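You operate a simulated robot arm through the tools that you are given. There is no shell and no other tool. Be economical: measure what you need, move in short steps, check, and stop when the job is done.

You are at the controls of a simulated two-armed robot. One attempt, no reset.

## Task
Kit the green tray for a repair: small heat sink, blue pad, black fuse, lowest-volt capacitor.
Fine: all four lie inside the tray; the green clip stays down. Set down upright: what you pick out.

Only the result counts: the job must be done as asked and must still hold three seconds after the hand-in. Knocking over, shifting, dropping, spilling or breaking anything else fails it.

## Robot
Two 7-joint arms with two-finger parallel grippers on one trunk, on a base that drives. Base frame: it is fixed to the floor where the robot stands at the start and does not move with it; the origin is under the middle of the robot, x ahead of it, y to its left, z up. Lengths are in mm, angles in degrees, forces in N, time in s.
The left shoulder is at the start at [50, 165, 1205], the right one opposite. With the tool pointing down near the work surface each hand reaches from about 160 to 680 mm from the robot's upright axis, wherever it stands, measured 20 degrees to its own side. Places, roughly: green clip [500, 200, 900]; tray [600, -400, 900]. Payload 3.91 kg a hand.
The tool frame of a hand sits at the grasp point between the pads (the TCP): z along the fingers, y along the line on which they close. The tips reach 30 mm beyond it. Largest opening 110 mm; finger width 20, thickness 10; the body of the gripper, 48 by 112 mm, starts 55 mm behind the TCP.
Orientation is that of the tool frame in the base frame, as [roll, pitch, yaw] about the fixed x, y, z axes, in that order (R = Rz(yaw) Ry(pitch) Rx(roll)). With the fingers straight down and closing along the base's y, the tool's x points along the base's -x, its y along +y and its z along -z.

## Interface
- The arms move only by the tool move_arm. It takes "left_series", "right_series" or both (then of equal length, played together; a hand with none holds still); each is a list that holds one entry, the list of rows, each a list of 7 numbers: the shift along the tool's x, y, z in m, then the turn, a rotation vector about the tool's x, y, z in degrees, then the gripper command, from -1 (shut) to 1 (fully open), values between in proportion. In form: [[[tx, ty, tz, wx, wy, wz, claw], ...]]. A call has 1 to 20 rows; each row shifts and turns the commanded pose from where the row before left it, along the tool's axes as they then stand. Rows are played at 5 a second. More than 50 mm and 8.6 degrees between two rows, or a gripper value outside its range, and nothing of the call is played. Where a pose cannot be reached the arm comes as near as it can. A force on the tool above 40 N (or 10 N above the force at the start of the call, whichever is more), or a blocked arm, ends the call early, and 0.2 s more pass. Each finger travels about 45 mm/s and halts on what it meets, pressing with about 25 N; the grip force reading is that of the motor and also rises with nothing between the fingers. The clock runs only during rows and for 0.2 s after the last one: add rows that do not move to give the fingers time. The reply holds the time, the measured pose of the TCP, the force on the tool along the base axes, the opening and the grip force, in the units named above and with some noise, with the torque about the TCP (base axes, N m) and any sound that the robot's microphone picked up.
- Cameras (640 x 400 px; columns grow to the right, rows downward): "scene" is now at [116.4, -23.7, 1367.5]; the picture's right is [-0.44, -0.90, 0.00], its down [-0.60, 0.29, -0.75] and it looks along [0.67, -0.33, -0.66] (base axes); focal length 214 px, centre (320, 200). "left" rides on the left gripper at [72, -17, -103] in its tool frame; the picture's right is [0.23, 0.97, 0.00], its down [-0.76, 0.18, -0.62] and it looks along [-0.61, 0.14, 0.78] (tool axes); focal length 222 px, centre (320, 200). "right" rides on the right gripper at [73, 17, -103] in its tool frame; the picture's right is [-0.23, 0.97, 0.00], its down [-0.76, -0.18, -0.62] and it looks along [-0.61, -0.14, 0.78] (tool axes); focal length 222 px, centre (320, 200). There is no depth. A picture from a camera that has moved, and an enlarged one, comes with that camera's place and axes in the base frame and with its lens. The place of the scene camera against the robot may be out by one fixed shift of up to 25 mm in any direction.
- get_image(camera): a new picture of that camera. No time passes.
- move_column(by): slides the trunk up (or, below 0, down) by that many mm; the arms and the scene camera ride with it, the base frame stays. It gives what a move gives, with no picture.
- steer(legs): drives the robot by 1 to 6 legs, each [ahead, left, turn to the left] in mm, mm and degrees, along the robot's own axes; the way and the turn of a leg run together, so that a leg with both is an arc; at most 1500 mm and 180 degrees a leg. The arms and the cameras ride along, it lands a little off, and it stops where it bumps. It gives what a move gives.
- turn_head(pan, tilt): turns the head with the scene camera to pan (to the left, within 80 degrees either way) and tilt (down, from -29 to 69), counted from straight ahead of the robot. It gives what a move gives.
- inspect(camera, box): a new picture of the part [left, top, right, bottom] of that camera's present view, enlarged. No time passes.
- job_done(): hands the job in; it is judged then, once.

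Work in short steps. Places have to be worked out from the pictures, the camera data and where the tool is seen: move nearer, look again, correct. Check each grasp and each placing, and mend what went wrong. You have 120 turns and 92 pictures in all, those below and enlarged ones among them. Open the grippers and draw the arms clear of the work before you hand the job in, unless the task says otherwise; then end with one line.

The tools are called by a JSON object that holds its "name" and its "arguments". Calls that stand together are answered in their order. move_arm: Moves the arms, as the interface text tells. Its arguments: {"type":"object","properties":{"left_series":{"type":"array"},"right_series":{"type":"array"}},"required":[]} The other tools are called the same way: move_column (by) slides the trunk up or down; steer (legs) drives the base; turn_head (pan, tilt) turns the head that bears the scene camera; get_image (camera) takes a picture; inspect (camera, box) takes an enlarged picture of a part of a camera's view; job_done () hands the job in.

At the start:

```text
t: 0.0
left_tcp_pos: [409.5, -78.6, 1173.6]
left_tool_rot: [-180.0, 0.0, -180.0]
left_contact_force: [-0.8, -0.7, -0.5]
left_moment: [0.0, 0.03, 0.01]
left_grip_width: 110.2
left_grasp_force: 0.1
right_tcp_pos: [322.7, -456.3, 1162.8]
right_tool_rot: [-179.9, -0.1, -179.9]
right_contact_force: [-1.1, -0.6, -0.4]
right_moment: [0.02, -0.02, -0.04]
right_grip_width: 109.8
right_grasp_force: 0.1
trunk travel left (down, up): [-425.0, 78.0]
robot x, y, heading: [0.5, -0.2, 0.1]
head pan, tilt: [-26.0, 41.6]
```

scene: 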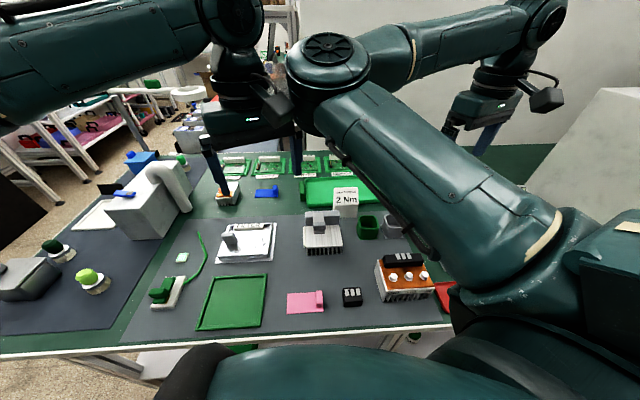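
right: 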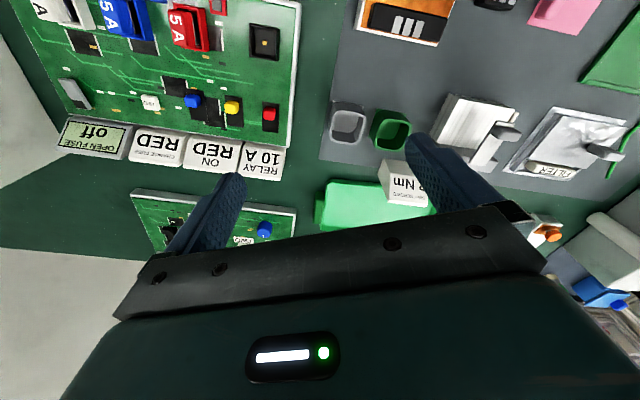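
left: 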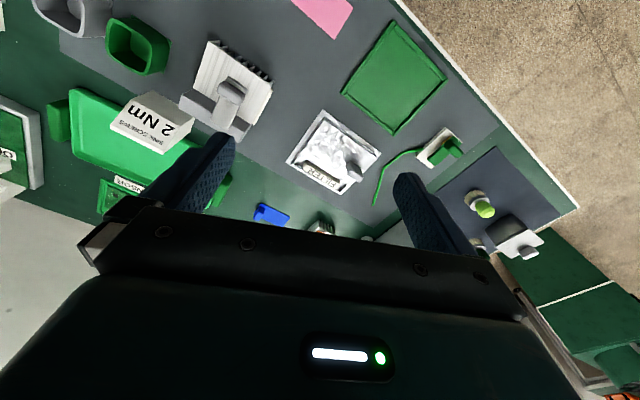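

The arms hide part of the table, so I'll enlarge parts of the current views to identify the objects.

{"name": "inspect", "arguments": {"camera": "scene", "box": [190, 140, 450, 320]}}

{"name": "inspect", "arguments": {"camera": "right", "box": [320, 0, 640, 200]}}

{"name": "inspect", "arguments": {"camera": "left", "box": [0, 0, 320, 240]}}

{"name": "inspect", "arguments": {"camera": "scene", "box": [0, 130, 240, 320]}}

```text
2.22 times, centred on (320, 230) of scene
camera zoom: at [116.4, -23.7, 1367.5], right [-0.44, -0.9, 0.0], down [-0.6, 0.29, -0.75], along [0.67, -0.33, -0.66], focal length 477 px, centre (320, 133)
```

zoom: 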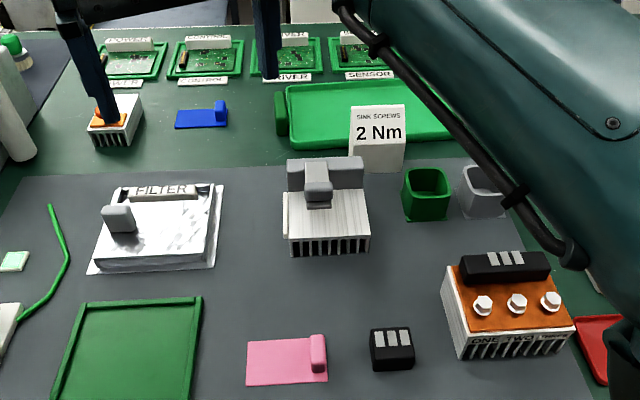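

```text
2.00 times, centred on (480, 100) of right
camera zoom: at [250.1, -438.6, 1263.4], right [0.23, 0.97, 0.0], down [0.76, -0.18, 0.62], along [0.61, -0.14, -0.78], focal length 444 px, centre (0, 400)
```

zoom: 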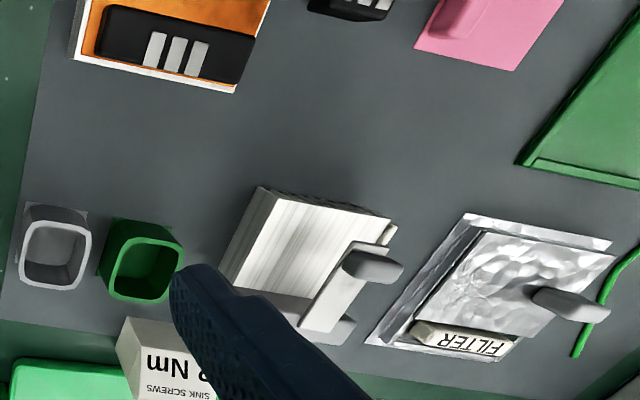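

```text
1.67 times, centred on (160, 120) of left
camera zoom: at [336.0, -95.5, 1276.6], right [-0.23, 0.97, 0.0], down [0.76, 0.18, 0.62], along [0.61, 0.14, -0.78], focal length 370 px, centre (587, 333)
```

zoom: 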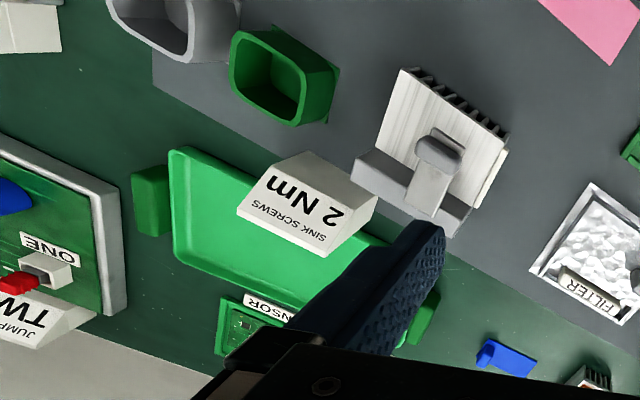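

```text
2.11 times, centred on (120, 225) of scene
camera zoom: at [116.4, -23.7, 1367.5], right [-0.44, -0.9, 0.0], down [-0.6, 0.29, -0.75], along [0.67, -0.33, -0.66], focal length 452 px, centre (741, 147)
```

zoom: 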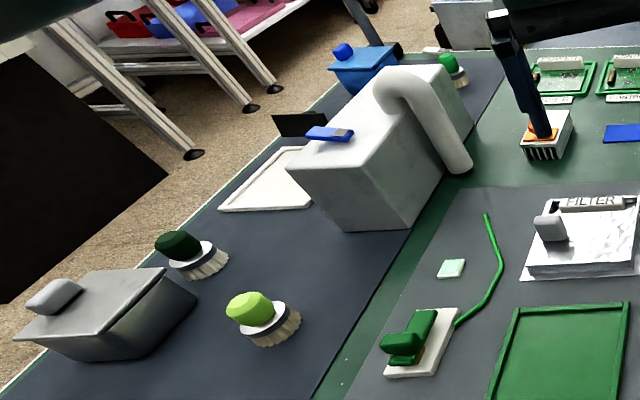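

Next I'll pan the head to the right to find the boards, fuses and capacitors.

{"name": "turn_head", "arguments": {"pan": -65, "tilt": 35}}

{"name": "get_image", "arguments": {"camera": "scene"}}

{"name": "inspect", "arguments": {"camera": "right", "box": [20, 0, 320, 190]}}

```text
t: 1.1
left_tcp_pos: [408.8, -79.1, 1174.2]
left_tool_rot: [-179.9, 0.0, 179.9]
left_contact_force: [0.6, -0.7, 0.0]
left_moment: [0.02, 0.0, -0.02]
left_grip_width: 110.0
left_grasp_force: 0.0
right_tcp_pos: [323.1, -456.1, 1160.6]
right_tool_rot: [-179.9, 0.0, -179.9]
right_contact_force: [0.0, -0.3, -0.6]
right_moment: [0.01, 0.01, 0.02]
right_grip_width: 110.1
right_grasp_force: 0.0
trunk travel left (down, up): [-425.0, 78.0]
robot x, y, heading: [-1.3, -3.4, 0.1]
head pan, tilt: [-65.0, 35.0]
```

```text
84 pictures are left
camera scene: at [78.3, -66.7, 1377.4], right [-0.91, -0.42, 0.0], down [-0.24, 0.52, -0.82], along [0.35, -0.74, -0.57], focal length 214 px, centre (320, 200)
```

scene: 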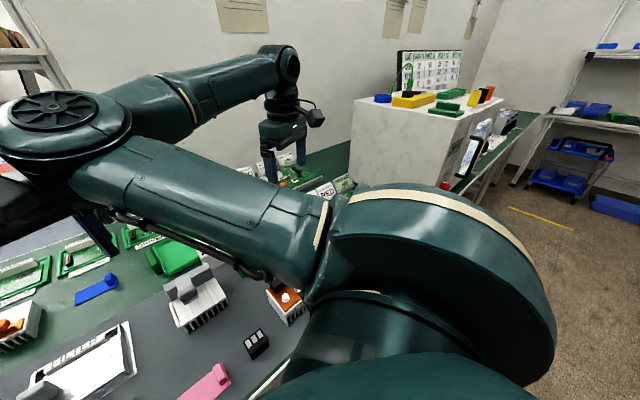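

```text
2.11 times, centred on (170, 95) of right
camera zoom: at [250.1, -438.6, 1263.3], right [0.23, 0.97, 0.0], down [0.76, -0.18, 0.62], along [0.61, -0.14, -0.78], focal length 468 px, centre (636, 421)
```

zoom: 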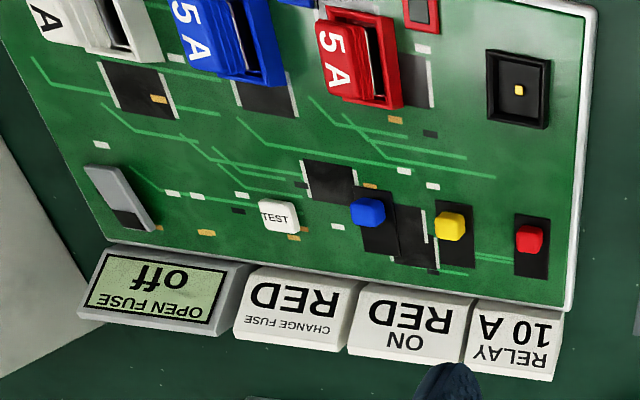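

Various small parts sit on the white cabinet to the right. I'll enlarge that and then look elsewhere.

{"name": "inspect", "arguments": {"camera": "scene", "box": [350, 40, 530, 150]}}

{"name": "turn_head", "arguments": {"pan": 40, "tilt": 35}}

{"name": "get_image", "arguments": {"camera": "scene"}}

```text
3.56 times, centred on (440, 95) of scene
camera zoom: at [78.3, -66.7, 1377.4], right [-0.91, -0.42, 0.0], down [-0.24, 0.52, -0.82], along [0.35, -0.74, -0.57], focal length 763 px, centre (-107, 573)
```

zoom: 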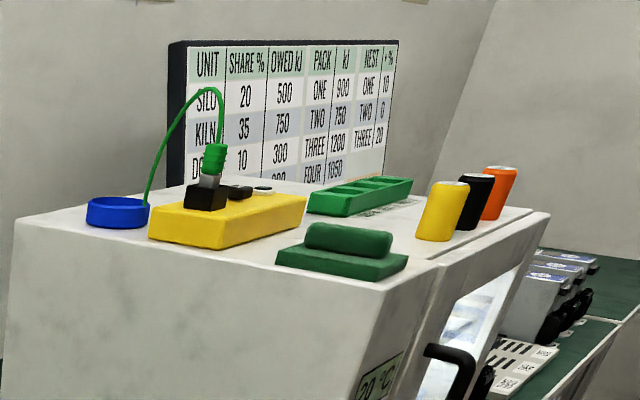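

```text
t: 2.9
left_tcp_pos: [409.7, -79.0, 1172.9]
left_tool_rot: [-180.0, 0.0, -180.0]
left_contact_force: [1.0, 0.7, -0.4]
left_moment: [0.01, 0.0, 0.03]
left_grip_width: 110.0
left_grasp_force: 0.0
right_tcp_pos: [322.6, -455.6, 1162.3]
right_tool_rot: [-179.9, -0.1, -179.8]
right_contact_force: [0.3, 0.3, -0.4]
right_moment: [0.0, 0.0, 0.01]
right_grip_width: 110.0
right_grasp_force: 0.1
trunk travel left (down, up): [-425.0, 78.0]
robot x, y, heading: [2.3, 1.6, -0.2]
head pan, tilt: [40.0, 35.0]
```

```text
81 pictures are left
camera scene: at [108.5, 69.7, 1377.5], right [0.64, -0.77, 0.0], down [-0.44, -0.37, -0.82], along [0.63, 0.53, -0.57], focal length 214 px, centre (320, 200)
```

scene: 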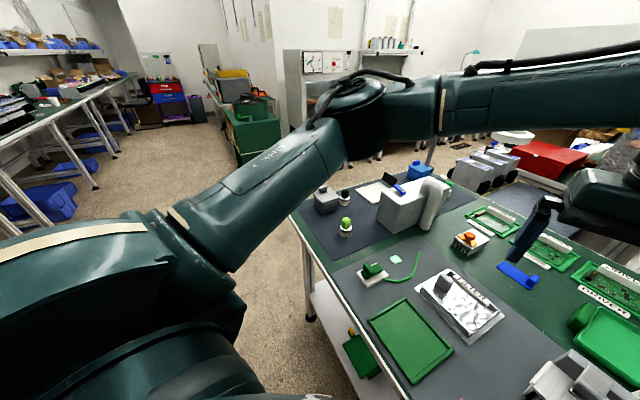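

Now I'll enlarge the left objects and the orange-topped part.

{"name": "inspect", "arguments": {"camera": "scene", "box": [300, 140, 540, 290]}}

{"name": "inspect", "arguments": {"camera": "scene", "box": [440, 180, 640, 305]}}

{"name": "turn_head", "arguments": {"pan": 0, "tilt": 30}}

{"name": "get_image", "arguments": {"camera": "scene"}}

```text
2.67 times, centred on (420, 215) of scene
camera zoom: at [108.5, 69.7, 1377.5], right [0.64, -0.77, 0.0], down [-0.44, -0.37, -0.82], along [0.63, 0.53, -0.57], focal length 572 px, centre (53, 160)
```

zoom: 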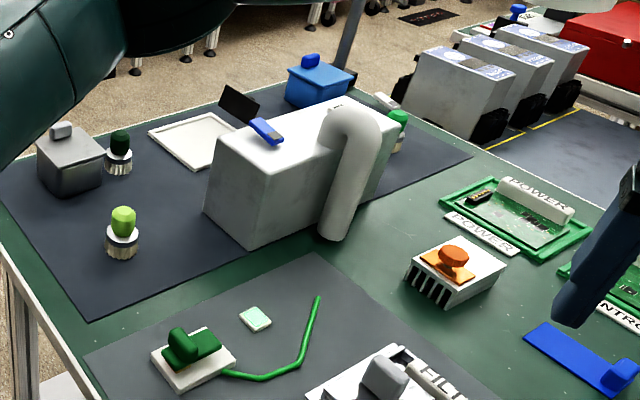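

```text
3.20 times, centred on (540, 242) of scene
camera zoom: at [108.5, 69.7, 1377.5], right [0.64, -0.77, 0.0], down [-0.44, -0.37, -0.82], along [0.63, 0.53, -0.57], focal length 686 px, centre (-384, 64)
```

zoom: 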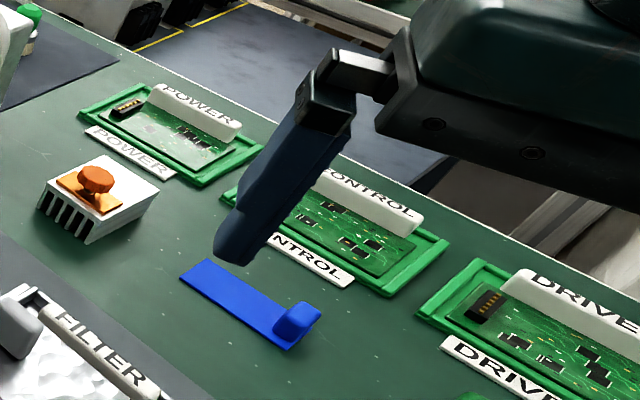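

```text
t: 3.9
left_tcp_pos: [409.9, -79.1, 1174.0]
left_tool_rot: [180.0, -0.1, 180.0]
left_contact_force: [0.6, 0.8, 1.5]
left_moment: [-0.03, -0.02, 0.02]
left_grip_width: 110.2
left_grasp_force: 0.3
right_tcp_pos: [323.6, -455.9, 1161.9]
right_tool_rot: [-179.9, 0.0, -179.9]
right_contact_force: [-0.2, 0.5, -0.6]
right_moment: [-0.02, 0.0, -0.01]
right_grip_width: 110.0
right_grasp_force: 0.1
trunk travel left (down, up): [-425.0, 78.0]
robot x, y, heading: [-2.0, 0.4, -0.2]
head pan, tilt: [0.0, 30.0]
```

```text
78 pictures are left
camera scene: at [131.4, 13.2, 1385.2], right [0.0, -1.0, 0.0], down [-0.5, 0.0, -0.87], along [0.87, 0.0, -0.5], focal length 214 px, centre (320, 200)
```

scene: 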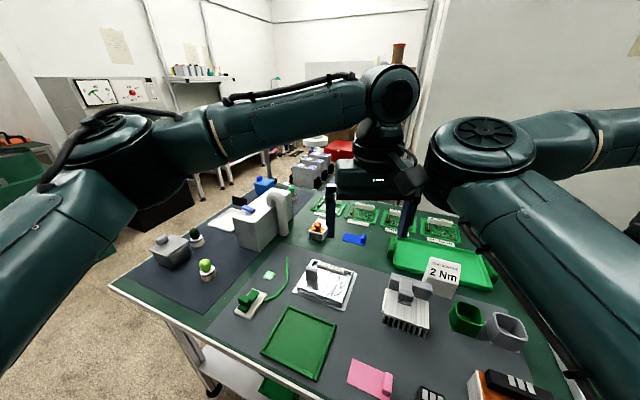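

The capacitors aren't visible yet, so I'll look at the far-left bench and enlarge the candidates on the left mat and the wall shelf.

{"name": "inspect", "arguments": {"camera": "scene", "box": [70, 50, 270, 175]}}

{"name": "inspect", "arguments": {"camera": "scene", "box": [140, 170, 340, 295]}}

{"name": "turn_head", "arguments": {"pan": 80, "tilt": 20}}

{"name": "get_image", "arguments": {"camera": "scene"}}

```text
3.20 times, centred on (170, 112) of scene
camera zoom: at [131.4, 13.2, 1385.2], right [0.0, -1.0, 0.0], down [-0.5, 0.0, -0.87], along [0.87, 0.0, -0.5], focal length 686 px, centre (800, 480)
```

zoom: 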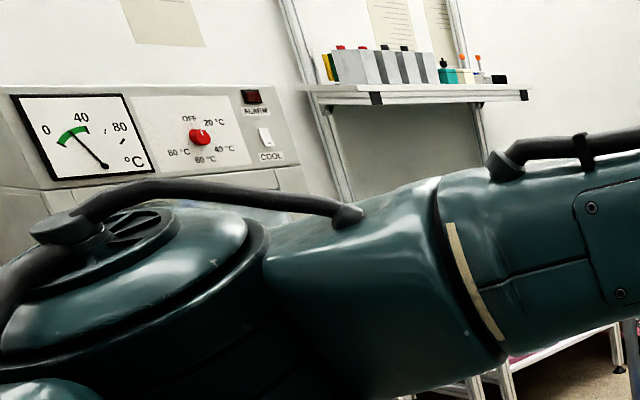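

```text
3.20 times, centred on (240, 232) of scene
camera zoom: at [131.4, 13.2, 1385.2], right [0.0, -1.0, 0.0], down [-0.5, 0.0, -0.87], along [0.87, 0.0, -0.5], focal length 686 px, centre (576, 96)
```

zoom: 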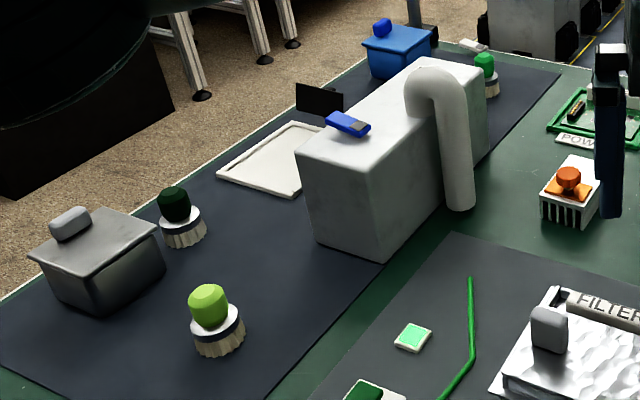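

```text
t: 5.5
left_tcp_pos: [408.1, -79.8, 1172.9]
left_tool_rot: [179.9, 0.1, 180.0]
left_contact_force: [-1.4, -0.1, -0.8]
left_moment: [0.03, -0.02, 0.04]
left_grip_width: 110.0
left_grasp_force: 0.1
right_tcp_pos: [323.5, -455.7, 1161.3]
right_tool_rot: [-179.9, 0.0, -179.9]
right_contact_force: [0.3, -0.4, 0.1]
right_moment: [-0.02, 0.0, -0.01]
right_grip_width: 110.1
right_grasp_force: 0.1
trunk travel left (down, up): [-425.0, 78.0]
robot x, y, heading: [0.2, -0.8, -0.1]
head pan, tilt: [80.0, 20.0]
```

```text
75 pictures are left
camera scene: at [57.2, 104.8, 1401.3], right [0.98, -0.17, 0.0], down [-0.06, -0.34, -0.94], along [0.16, 0.93, -0.34], focal length 214 px, centre (320, 200)
```

scene: 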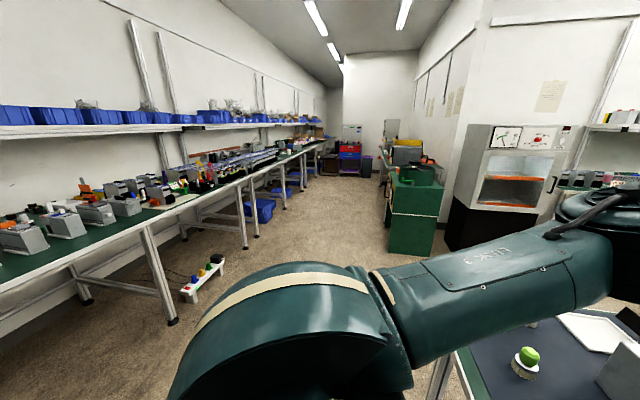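

Nothing there looks like labelled capacitors. I'll move the right hand to the right to use its camera over the area that the arm hides.

{"name": "move_arm", "arguments": {"right_series": [[[0, -0.05, 0, 0, 0, 0, 1], [0, -0.05, 0, 0, 0, 0, 1], [0, -0.05, 0, 0, 0, 0, 1], [0.03, -0.05, -0.02, 0, 0, 0, 1], [0.03, -0.05, -0.02, 0, 0, 0, 1]]]}}

{"name": "get_image", "arguments": {"camera": "right"}}

{"name": "turn_head", "arguments": {"pan": -35, "tilt": 45}}

{"name": "get_image", "arguments": {"camera": "scene"}}

```text
refused: row 4 steps farther than a row can; nothing moved
```

```text
74 pictures are left
camera right: at [250.1, -438.6, 1263.4], right [0.23, 0.97, 0.0], down [0.76, -0.18, 0.62], along [0.61, -0.14, -0.78], focal length 222 px, centre (320, 200)
```

right: 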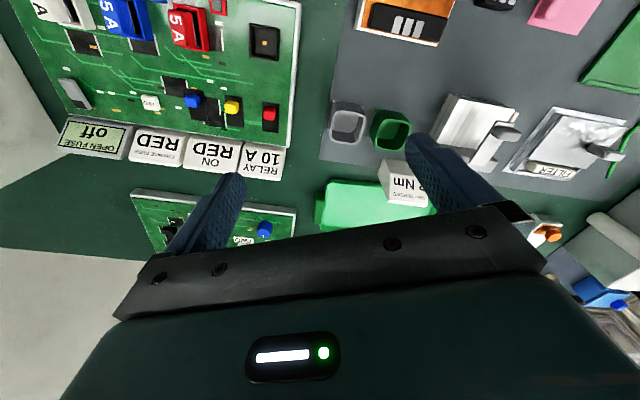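

```text
t: 7.4
left_tcp_pos: [409.2, -78.9, 1172.8]
left_tool_rot: [180.0, -0.1, -180.0]
left_contact_force: [-0.7, 0.7, -0.6]
left_moment: [-0.04, 0.01, 0.04]
left_grip_width: 110.2
left_grasp_force: 0.0
right_tcp_pos: [322.5, -456.3, 1160.8]
right_tool_rot: [-180.0, 0.0, -179.9]
right_contact_force: [0.3, 0.6, 0.3]
right_moment: [-0.02, -0.01, -0.01]
right_grip_width: 110.0
right_grasp_force: 0.1
trunk travel left (down, up): [-425.0, 78.0]
robot x, y, heading: [4.7, -1.3, 0.1]
head pan, tilt: [-35.0, 45.0]
```

```text
73 pictures are left
camera scene: at [107.6, -33.5, 1362.6], right [-0.57, -0.82, 0.0], down [-0.58, 0.41, -0.71], along [0.58, -0.41, -0.71], focal length 214 px, centre (320, 200)
```

scene: 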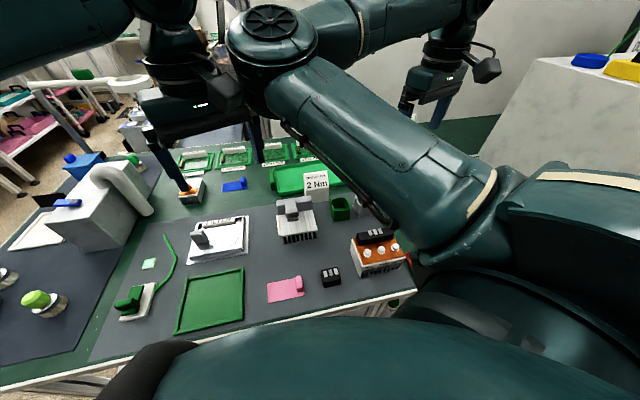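

That row was too long, so I'll repeat it in smaller steps and look back toward the robot side.

{"name": "move_arm", "arguments": {"right_series": [[[0.02, -0.04, 0, 0, 0, 0, 1], [0.02, -0.04, 0, 0, 0, 0, 1], [0.02, -0.04, 0, 0, 0, 0, 1], [0.02, -0.04, 0, 0, 0, 0, 1], [0.02, -0.04, 0, 0, 0, 0, 1], [0, -0.04, 0, 0, 0, 0, 1], [0, 0, 0, 0, 0, 0, 1]]]}}

{"name": "get_image", "arguments": {"camera": "right"}}

{"name": "get_image", "arguments": {"camera": "scene"}}

```text
t: 9.0
left_tcp_pos: [409.4, -78.7, 1173.3]
left_tool_rot: [180.0, 0.1, -179.9]
left_contact_force: [0.0, -0.3, -0.4]
left_moment: [-0.03, 0.01, -0.02]
left_grip_width: 110.0
left_grasp_force: 0.0
right_tcp_pos: [223.7, -695.5, 1160.0]
right_tool_rot: [-179.9, 0.0, -179.9]
right_contact_force: [-0.6, -0.6, -0.9]
right_moment: [0.0, 0.02, 0.02]
right_grip_width: 109.5
right_grasp_force: 0.0
trunk travel left (down, up): [-425.0, 78.0]
robot x, y, heading: [1.4, -0.1, -0.1]
head pan, tilt: [-35.0, 45.0]
```

```text
72 pictures are left
camera right: at [151.6, -678.6, 1263.2], right [0.23, 0.97, 0.0], down [0.76, -0.17, 0.62], along [0.61, -0.14, -0.78], focal length 222 px, centre (320, 200)
```

right: 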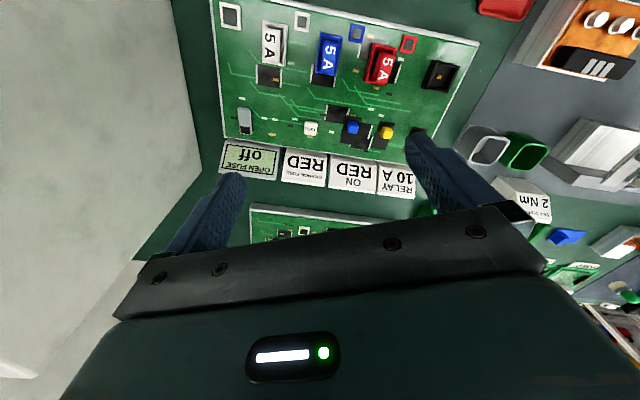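

```text
71 pictures are left
camera scene: at [107.8, -33.0, 1362.7], right [-0.57, -0.82, 0.0], down [-0.58, 0.41, -0.71], along [0.58, -0.41, -0.71], focal length 214 px, centre (320, 200)
```

scene: 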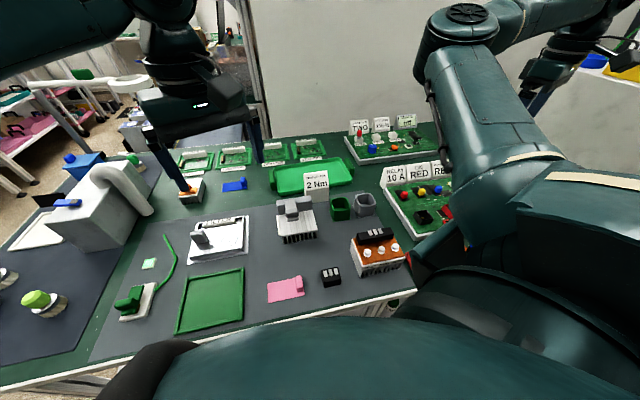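

Two boards are now in view on the right. I'll enlarge these areas and the rest of the bench.

{"name": "inspect", "arguments": {"camera": "scene", "box": [320, 105, 480, 205]}}

{"name": "inspect", "arguments": {"camera": "scene", "box": [250, 180, 460, 311]}}

{"name": "inspect", "arguments": {"camera": "right", "box": [190, 0, 510, 200]}}

{"name": "inspect", "arguments": {"camera": "scene", "box": [150, 130, 340, 249]}}

```text
4.00 times, centred on (400, 155) of scene
camera zoom: at [107.8, -33.0, 1362.7], right [-0.57, -0.82, 0.0], down [-0.58, 0.41, -0.71], along [0.58, -0.41, -0.71], focal length 858 px, centre (0, 380)
```

zoom: 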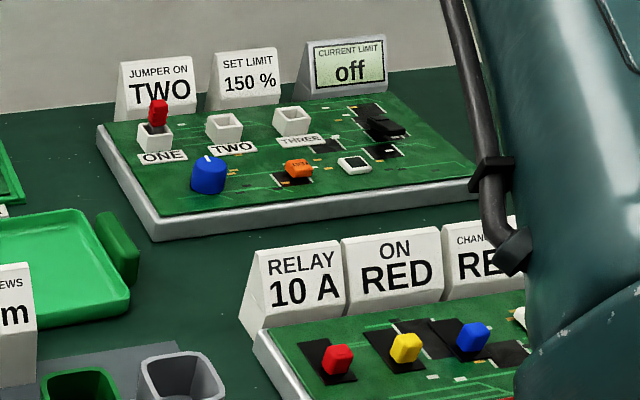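

```text
3.05 times, centred on (355, 246) of scene
camera zoom: at [107.8, -33.0, 1362.7], right [-0.57, -0.82, 0.0], down [-0.58, 0.41, -0.71], along [0.58, -0.41, -0.71], focal length 654 px, centre (213, 61)
```

zoom: 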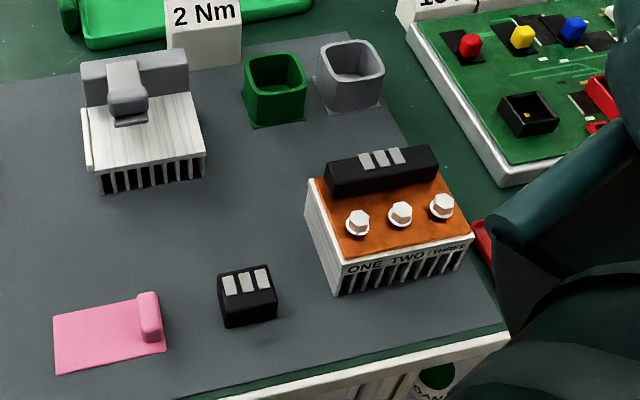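

```text
2.00 times, centred on (350, 100) of right
camera zoom: at [151.6, -678.6, 1263.2], right [0.23, 0.97, 0.0], down [0.76, -0.17, 0.62], along [0.61, -0.14, -0.78], focal length 444 px, centre (260, 400)
```

zoom: 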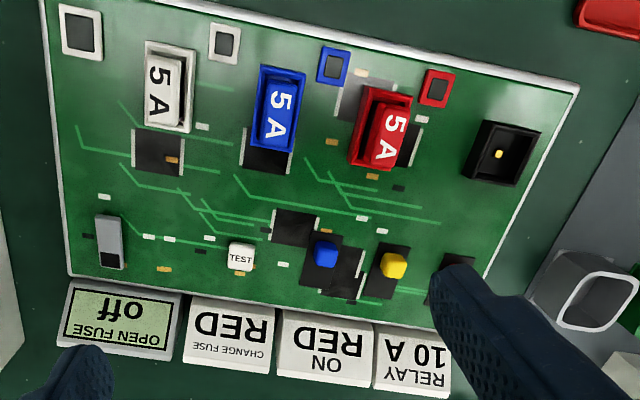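

```text
3.36 times, centred on (245, 190) of scene
camera zoom: at [107.8, -33.0, 1362.7], right [-0.57, -0.82, 0.0], down [-0.58, 0.41, -0.71], along [0.58, -0.41, -0.71], focal length 721 px, centre (572, 235)
```

zoom: 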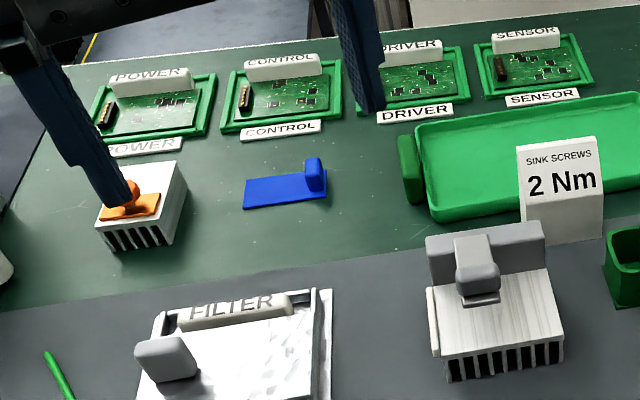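

A red tray sits near the front right, at about (200, -430), partly hidden. I'll bring the right hand back above it to see in it.

{"name": "move_arm", "arguments": {"right_series": [[[0, 0.04, -0.02, 0, 0, 0, 1], [0, 0.04, -0.02, 0, 0, 0, 1], [0.02, 0.04, -0.01, 0, 0, 0, 1], [0.02, 0.04, -0.01, 0, 0, 0, 1], [0.01, 0.02, 0, 0, 0, 0, 1], [0, 0, 0, 0, 0, 0, 1]]]}}

{"name": "get_image", "arguments": {"camera": "right"}}

```text
t: 10.4
left_tcp_pos: [407.9, -78.8, 1173.0]
left_tool_rot: [-180.0, 0.1, -180.0]
left_contact_force: [0.7, -0.5, 0.2]
left_moment: [0.0, -0.02, 0.0]
left_grip_width: 110.2
left_grasp_force: 0.1
right_tcp_pos: [172.2, -514.7, 1218.9]
right_tool_rot: [-179.9, 0.0, -179.9]
right_contact_force: [0.6, 0.8, -0.6]
right_moment: [0.01, -0.01, -0.03]
right_grip_width: 109.7
right_grasp_force: 0.1
trunk travel left (down, up): [-425.0, 78.0]
robot x, y, heading: [-2.0, -5.0, -0.2]
head pan, tilt: [-35.0, 45.0]
```

```text
66 pictures are left
camera right: at [100.1, -498.2, 1321.2], right [0.23, 0.97, 0.0], down [0.76, -0.18, 0.62], along [0.61, -0.14, -0.78], focal length 222 px, centre (320, 200)
```

right: 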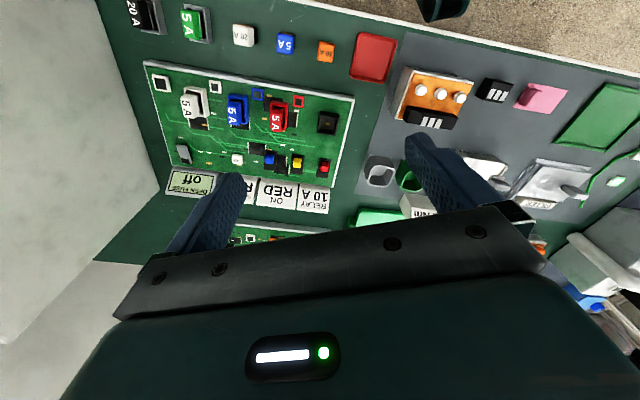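

A front-right row of spare parts is now visible, including a black "20 A" fuse. I'll enlarge it.

{"name": "inspect", "arguments": {"camera": "right", "box": [90, 0, 410, 200]}}

{"name": "move_arm", "arguments": {"right_series": [[[0, -0.04, 0.0, 0, 0, 0, 1], [0, -0.04, 0, 0, 0, 0, 1], [0.0, -0.04, 0, 0, 0, 0, 1], [0.02, -0.04, 0, 0, 0, 0, 1], [0.02, -0.04, 0, 0, 0, 0, 1], [0, 0, 0, 0, 0, 0, 1]]]}}

{"name": "get_image", "arguments": {"camera": "right"}}

```text
2.00 times, centred on (250, 100) of right
camera zoom: at [100.1, -498.2, 1321.2], right [0.23, 0.97, 0.0], down [0.76, -0.18, 0.62], along [0.61, -0.14, -0.78], focal length 444 px, centre (460, 400)
```

zoom: 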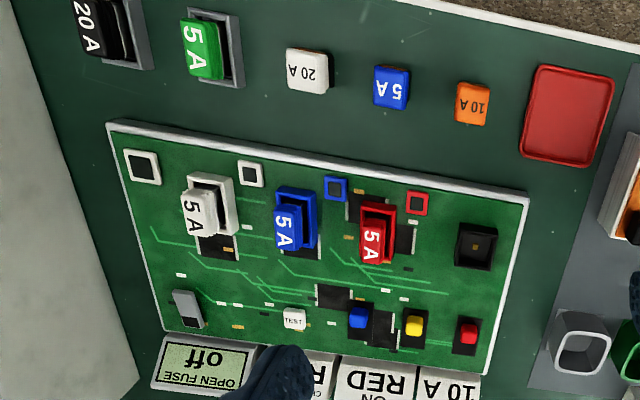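

```text
t: 11.8
left_tcp_pos: [409.5, -78.7, 1172.1]
left_tool_rot: [-179.9, 0.0, -179.9]
left_contact_force: [0.3, 0.2, -0.5]
left_moment: [0.01, 0.0, -0.01]
left_grip_width: 110.0
left_grasp_force: 0.1
right_tcp_pos: [134.3, -716.3, 1221.2]
right_tool_rot: [-179.8, -0.1, -179.9]
right_contact_force: [0.3, 0.3, 0.7]
right_moment: [-0.01, 0.07, -0.02]
right_grip_width: 109.7
right_grasp_force: 0.0
trunk travel left (down, up): [-425.0, 78.0]
robot x, y, heading: [-4.3, 2.4, -0.0]
head pan, tilt: [-35.0, 45.0]
```

```text
64 pictures are left
camera right: at [60.7, -699.1, 1323.3], right [0.23, 0.97, 0.0], down [0.76, -0.17, 0.62], along [0.61, -0.14, -0.78], focal length 222 px, centre (320, 200)
```

right: 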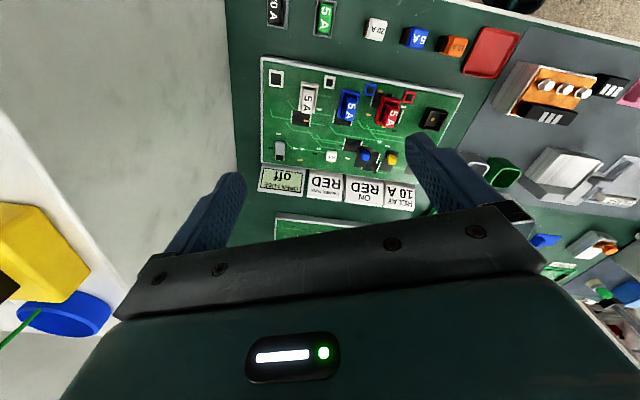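

The black fuse sits in a grey holder near (30, -762). Capacitors are still missing, so I'll look further right and at the shelf area.

{"name": "turn_head", "arguments": {"pan": -80, "tilt": 15}}

{"name": "get_image", "arguments": {"camera": "scene"}}

```text
t: 12.9
left_tcp_pos: [408.8, -78.6, 1173.4]
left_tool_rot: [180.0, 0.0, 180.0]
left_contact_force: [0.0, -0.3, -0.2]
left_moment: [-0.01, -0.03, 0.04]
left_grip_width: 110.1
left_grasp_force: 0.1
right_tcp_pos: [132.8, -717.6, 1220.9]
right_tool_rot: [-179.7, -0.1, -179.9]
right_contact_force: [0.4, 0.7, -1.0]
right_moment: [-0.01, 0.02, -0.03]
right_grip_width: 110.0
right_grasp_force: 0.1
trunk travel left (down, up): [-425.0, 78.0]
robot x, y, heading: [0.6, -0.4, -0.1]
head pan, tilt: [-80.0, 15.0]
```

```text
63 pictures are left
camera scene: at [57.3, -78.9, 1409.4], right [-0.98, -0.17, 0.0], down [-0.05, 0.26, -0.97], along [0.17, -0.95, -0.26], focal length 214 px, centre (320, 200)
```

scene: 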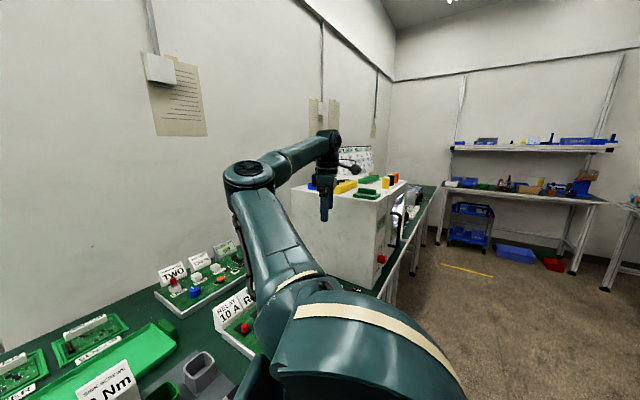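

No capacitors there. I'll look back left and ahead over the rear of the table.

{"name": "turn_head", "arguments": {"pan": 25, "tilt": 15}}

{"name": "get_image", "arguments": {"camera": "scene"}}

{"name": "get_image", "arguments": {"camera": "left"}}

```text
t: 14.8
left_tcp_pos: [408.7, -79.0, 1172.9]
left_tool_rot: [180.0, 0.1, -180.0]
left_contact_force: [-0.4, 0.5, -0.6]
left_moment: [0.0, -0.03, 0.0]
left_grip_width: 110.0
left_grasp_force: 0.1
right_tcp_pos: [133.8, -715.9, 1220.6]
right_tool_rot: [-179.8, -0.1, -179.9]
right_contact_force: [0.1, -0.2, 0.3]
right_moment: [0.0, 0.02, -0.04]
right_grip_width: 110.1
right_grasp_force: 0.0
trunk travel left (down, up): [-425.0, 78.0]
robot x, y, heading: [0.8, -0.4, -0.1]
head pan, tilt: [25.0, 15.0]
```

```text
62 pictures are left
camera scene: at [125.7, 52.5, 1409.5], right [0.42, -0.91, 0.0], down [-0.23, -0.11, -0.97], along [0.88, 0.41, -0.26], focal length 214 px, centre (320, 200)
```

scene: 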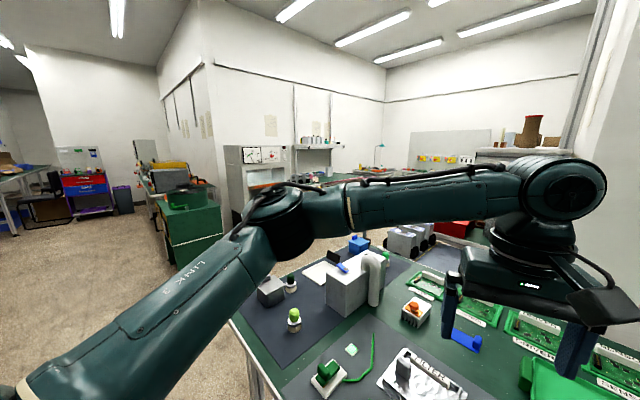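

```text
61 pictures are left
camera left: at [336.0, -95.5, 1276.6], right [-0.23, 0.97, 0.0], down [0.76, 0.18, 0.62], along [0.61, 0.14, -0.78], focal length 222 px, centre (320, 200)
```

left: 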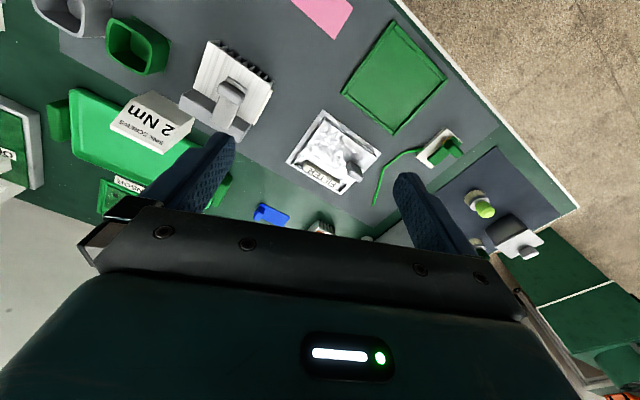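

I'll enlarge the background bench and the shelf.

{"name": "inspect", "arguments": {"camera": "scene", "box": [290, 120, 490, 245]}}

{"name": "inspect", "arguments": {"camera": "scene", "box": [240, 220, 440, 345]}}

```text
3.20 times, centred on (390, 182) of scene
camera zoom: at [125.7, 52.5, 1409.5], right [0.42, -0.91, 0.0], down [-0.23, -0.11, -0.97], along [0.88, 0.41, -0.26], focal length 686 px, centre (96, 256)
```

zoom: 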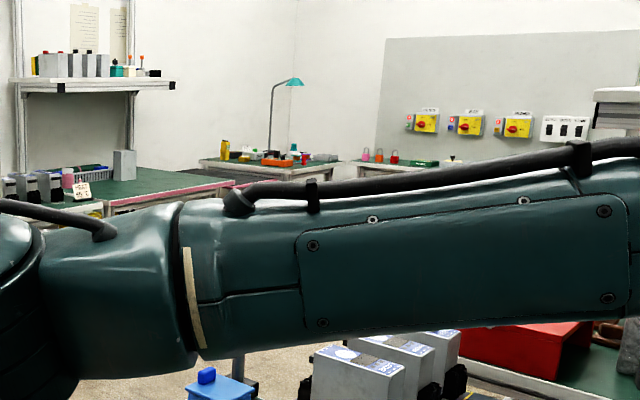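

```text
3.20 times, centred on (340, 282) of scene
camera zoom: at [125.7, 52.5, 1409.5], right [0.42, -0.91, 0.0], down [-0.23, -0.11, -0.97], along [0.88, 0.41, -0.26], focal length 686 px, centre (256, -64)
```

zoom: 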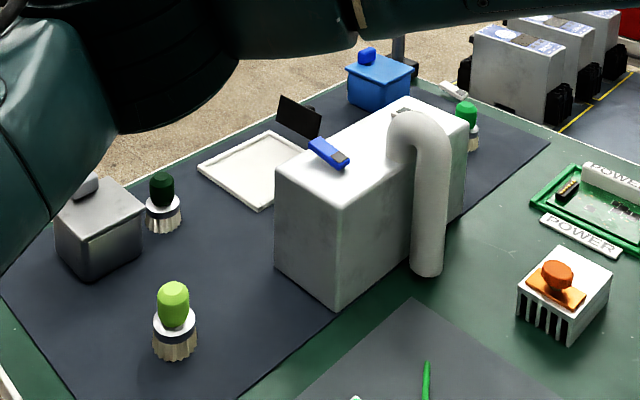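

Nothing labelled in volts so far. I'll back the robot away from the table to see its front, lower shelf and edges.

{"name": "steer", "arguments": {"legs": [[-450, 0, 0]]}}

{"name": "turn_head", "arguments": {"pan": -20, "tilt": 45}}

{"name": "get_image", "arguments": {"camera": "scene"}}

{"name": "get_image", "arguments": {"camera": "right"}}

```text
t: 17.5
left_tcp_pos: [-42.9, -77.4, 1173.5]
left_tool_rot: [180.0, 0.0, -179.7]
left_contact_force: [-0.1, -0.6, -0.7]
left_moment: [0.03, 0.04, 0.01]
left_grip_width: 110.0
left_grasp_force: 0.1
right_tcp_pos: [-315.5, -716.3, 1221.1]
right_tool_rot: [-179.8, 0.0, -179.6]
right_contact_force: [1.1, 0.5, 0.4]
right_moment: [0.02, 0.0, -0.02]
right_grip_width: 109.8
right_grasp_force: 0.0
trunk travel left (down, up): [-425.0, 78.0]
robot x, y, heading: [-449.7, 2.0, 0.2]
head pan, tilt: [25.0, 15.0]
```

```text
t: 18.6
left_tcp_pos: [-42.6, -77.2, 1172.9]
left_tool_rot: [-179.9, 0.0, -179.7]
left_contact_force: [0.4, -0.1, 0.0]
left_moment: [0.01, 0.02, -0.04]
left_grip_width: 110.2
left_grasp_force: 0.1
right_tcp_pos: [-315.0, -716.2, 1220.7]
right_tool_rot: [-179.9, 0.0, -179.5]
right_contact_force: [0.0, 1.0, -1.1]
right_moment: [0.0, -0.01, 0.01]
right_grip_width: 110.0
right_grasp_force: 0.1
trunk travel left (down, up): [-425.0, 78.0]
robot x, y, heading: [-452.3, 2.1, 0.2]
head pan, tilt: [-20.0, 45.0]
```

```text
58 pictures are left
camera scene: at [-334.3, -15.3, 1362.7], right [-0.34, -0.94, 0.0], down [-0.67, 0.24, -0.71], along [0.67, -0.24, -0.71], focal length 214 px, centre (320, 200)
```

scene: 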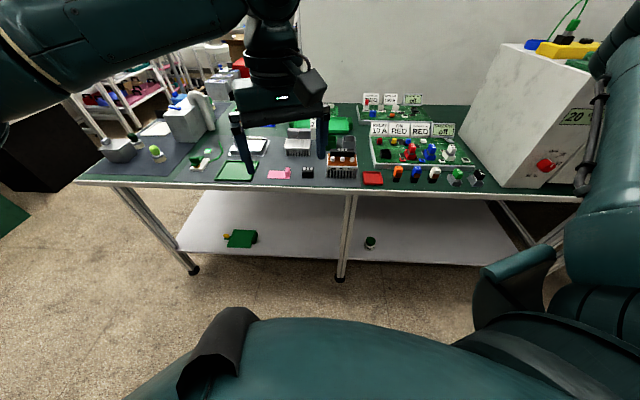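

```text
57 pictures are left
camera right: at [-388.0, -700.2, 1322.9], right [0.22, 0.98, 0.0], down [0.76, -0.17, 0.62], along [0.61, -0.14, -0.78], focal length 222 px, centre (320, 200)
```

right: 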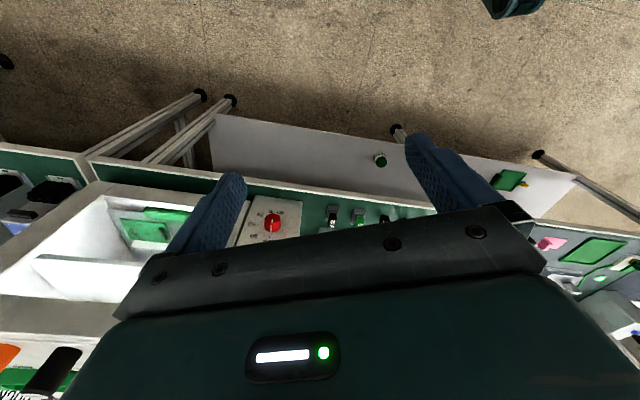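

Two items lie on the lower shelf, and there are benches to the right of the cabinet. I'll enlarge the former and look right.

{"name": "inspect", "arguments": {"camera": "scene", "box": [210, 205, 410, 330]}}

{"name": "inspect", "arguments": {"camera": "scene", "box": [330, 80, 530, 205]}}

{"name": "turn_head", "arguments": {"pan": -75, "tilt": 30}}

{"name": "get_image", "arguments": {"camera": "scene"}}

```text
3.20 times, centred on (310, 268) of scene
camera zoom: at [-334.3, -15.3, 1362.7], right [-0.34, -0.94, 0.0], down [-0.67, 0.24, -0.71], along [0.67, -0.24, -0.71], focal length 686 px, centre (352, -16)
```

zoom: 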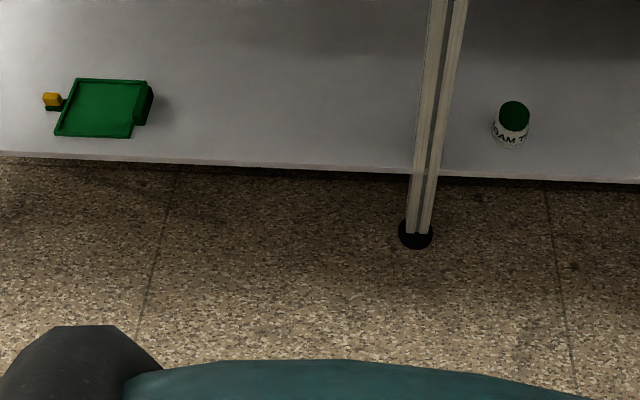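

```text
3.20 times, centred on (430, 142) of scene
camera zoom: at [-334.3, -15.3, 1362.7], right [-0.34, -0.94, 0.0], down [-0.67, 0.24, -0.71], along [0.67, -0.24, -0.71], focal length 686 px, centre (-32, 384)
```

zoom: 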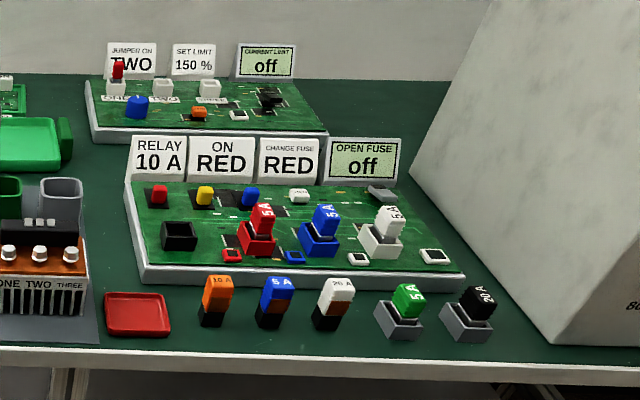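

```text
t: 19.8
left_tcp_pos: [-42.7, -76.8, 1172.7]
left_tool_rot: [180.0, 0.0, -179.6]
left_contact_force: [-0.1, -0.6, -0.4]
left_moment: [0.01, -0.01, -0.03]
left_grip_width: 110.1
left_grasp_force: 0.0
right_tcp_pos: [-314.8, -717.0, 1221.1]
right_tool_rot: [-179.9, 0.0, -179.6]
right_contact_force: [0.8, 0.9, 0.2]
right_moment: [-0.02, 0.02, 0.01]
right_grip_width: 110.1
right_grasp_force: 0.2
trunk travel left (down, up): [-425.0, 78.0]
robot x, y, heading: [-454.7, -0.6, 0.1]
head pan, tilt: [-75.0, 30.0]
```

```text
54 pictures are left
camera scene: at [-387.0, -75.1, 1385.2], right [-0.96, -0.26, 0.0], down [-0.13, 0.48, -0.87], along [0.23, -0.84, -0.5], focal length 214 px, centre (320, 200)
```

scene: 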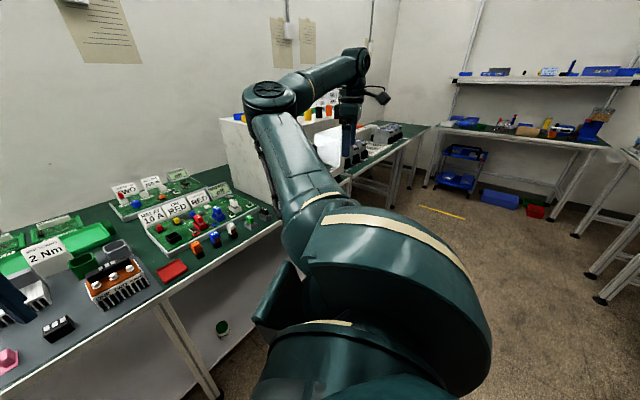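

The bench beyond the cabinet holds several small items. I'll swivel the right hand's camera toward it.

{"name": "move_arm", "arguments": {"right_series": [[[0, 0, 0, 0, 0, 8, 1], [0, 0, 0, 0, 0, 8, 1], [0, 0, 0, 0, 0, 8, 1], [0, 0, 0, 0, 0, 8, 1], [0, 0, 0, 0, 0, 8, 1], [0, 0, 0, 0, 0, 0, 1]]]}}

{"name": "get_image", "arguments": {"camera": "right"}}

{"name": "inspect", "arguments": {"camera": "scene", "box": [300, 90, 460, 190]}}

```text
t: 21.2
left_tcp_pos: [-42.9, -77.2, 1173.2]
left_tool_rot: [180.0, 0.0, -179.7]
left_contact_force: [-0.2, -0.3, 0.1]
left_moment: [0.01, 0.03, 0.0]
left_grip_width: 110.0
left_grasp_force: 0.1
right_tcp_pos: [-315.4, -716.0, 1219.7]
right_tool_rot: [-179.9, 0.1, 140.3]
right_contact_force: [-1.3, 0.3, 0.5]
right_moment: [0.03, 0.0, 0.02]
right_grip_width: 110.2
right_grasp_force: 0.0
trunk travel left (down, up): [-425.0, 78.0]
robot x, y, heading: [-448.3, -0.3, 0.4]
head pan, tilt: [-75.0, 30.0]
```

```text
53 pictures are left
camera right: at [-360.6, -657.2, 1322.1], right [0.8, 0.6, 0.0], down [0.47, -0.62, 0.62], along [0.38, -0.5, -0.78], focal length 222 px, centre (320, 200)
```

right: 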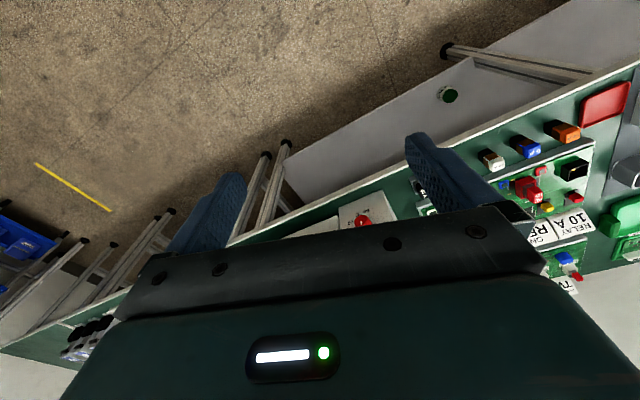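

```text
4.00 times, centred on (380, 140) of scene
camera zoom: at [-387.1, -75.1, 1385.3], right [-0.96, -0.26, 0.0], down [-0.13, 0.48, -0.87], along [0.23, -0.84, -0.5], focal length 858 px, centre (80, 440)
```

zoom: 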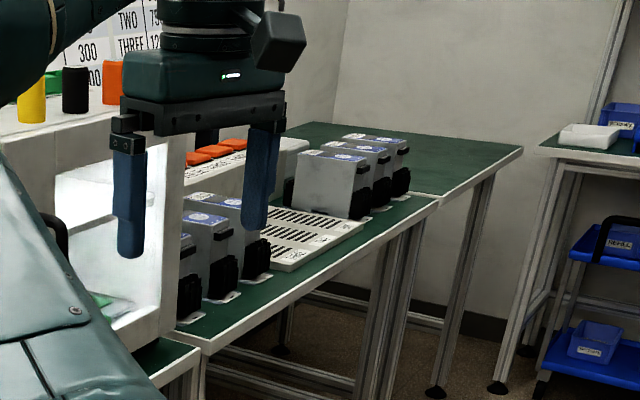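

Only cabinet modules there. I'll turn the robot to its right to see behind it.

{"name": "steer", "arguments": {"legs": [[0, 0, -110]]}}

{"name": "turn_head", "arguments": {"pan": -50, "tilt": 20}}

{"name": "get_image", "arguments": {"camera": "scene"}}

{"name": "turn_head", "arguments": {"pan": 20, "tilt": 20}}

{"name": "get_image", "arguments": {"camera": "scene"}}

```text
t: 26.2
left_tcp_pos: [-664.8, -358.7, 1172.8]
left_tool_rot: [-180.0, 0.0, 70.4]
left_contact_force: [0.4, -0.4, -0.4]
left_moment: [0.03, 0.01, -0.01]
left_grip_width: 109.8
left_grasp_force: 0.0
right_tcp_pos: [-1171.9, 116.3, 1219.6]
right_tool_rot: [-180.0, 0.1, 30.3]
right_contact_force: [-0.5, 0.5, 0.0]
right_moment: [0.01, -0.01, 0.03]
right_grip_width: 110.1
right_grasp_force: 0.0
trunk travel left (down, up): [-425.0, 78.0]
robot x, y, heading: [-453.7, -0.1, -109.9]
head pan, tilt: [-75.0, 30.0]
```

```text
t: 27.1
left_tcp_pos: [-664.7, -358.0, 1172.3]
left_tool_rot: [-180.0, 0.0, 70.3]
left_contact_force: [-0.7, -0.4, 0.3]
left_moment: [-0.01, 0.0, 0.03]
left_grip_width: 110.0
left_grasp_force: 0.1
right_tcp_pos: [-1171.5, 116.9, 1220.3]
right_tool_rot: [-179.8, 0.1, 30.2]
right_contact_force: [-0.3, -0.3, 0.0]
right_moment: [-0.01, 0.0, -0.01]
right_grip_width: 110.0
right_grasp_force: 0.0
trunk travel left (down, up): [-425.0, 78.0]
robot x, y, heading: [-453.9, -3.5, -110.0]
head pan, tilt: [-50.0, 20.0]
```

```text
51 pictures are left
camera scene: at [-537.6, -47.7, 1401.3], right [-0.34, 0.94, 0.0], down [0.32, 0.12, -0.94], along [-0.88, -0.32, -0.34], focal length 214 px, centre (320, 200)
```

scene: 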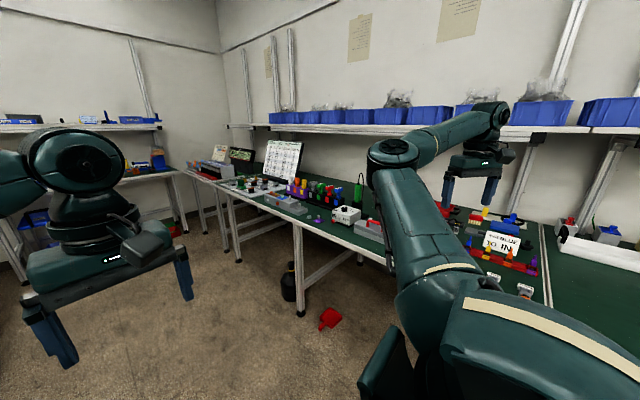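

```text
t: 28.6
left_tcp_pos: [-664.0, -359.5, 1172.7]
left_tool_rot: [-180.0, 0.0, 70.3]
left_contact_force: [0.7, 0.3, -0.3]
left_moment: [-0.03, -0.02, -0.02]
left_grip_width: 110.1
left_grasp_force: 0.1
right_tcp_pos: [-1170.9, 117.3, 1220.8]
right_tool_rot: [-179.8, 0.2, 30.3]
right_contact_force: [0.3, -0.3, 0.1]
right_moment: [-0.02, 0.0, 0.0]
right_grip_width: 110.0
right_grasp_force: 0.0
trunk travel left (down, up): [-425.0, 78.0]
robot x, y, heading: [-450.0, -3.0, -109.7]
head pan, tilt: [20.0, 20.0]
```

```text
50 pictures are left
camera scene: at [-449.9, -108.7, 1401.3], right [-1.0, 0.0, 0.0], down [0.0, 0.34, -0.94], along [0.0, -0.94, -0.34], focal length 214 px, centre (320, 200)
```

scene: 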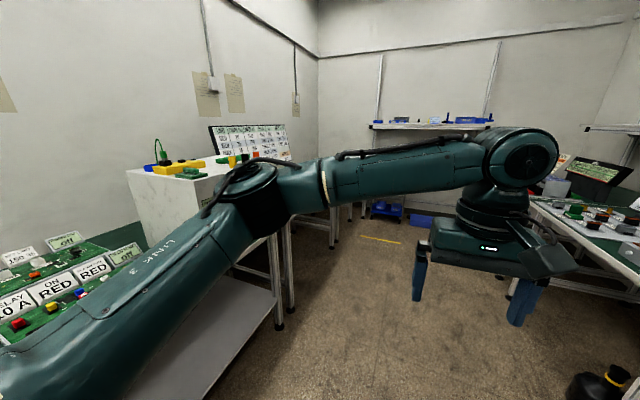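

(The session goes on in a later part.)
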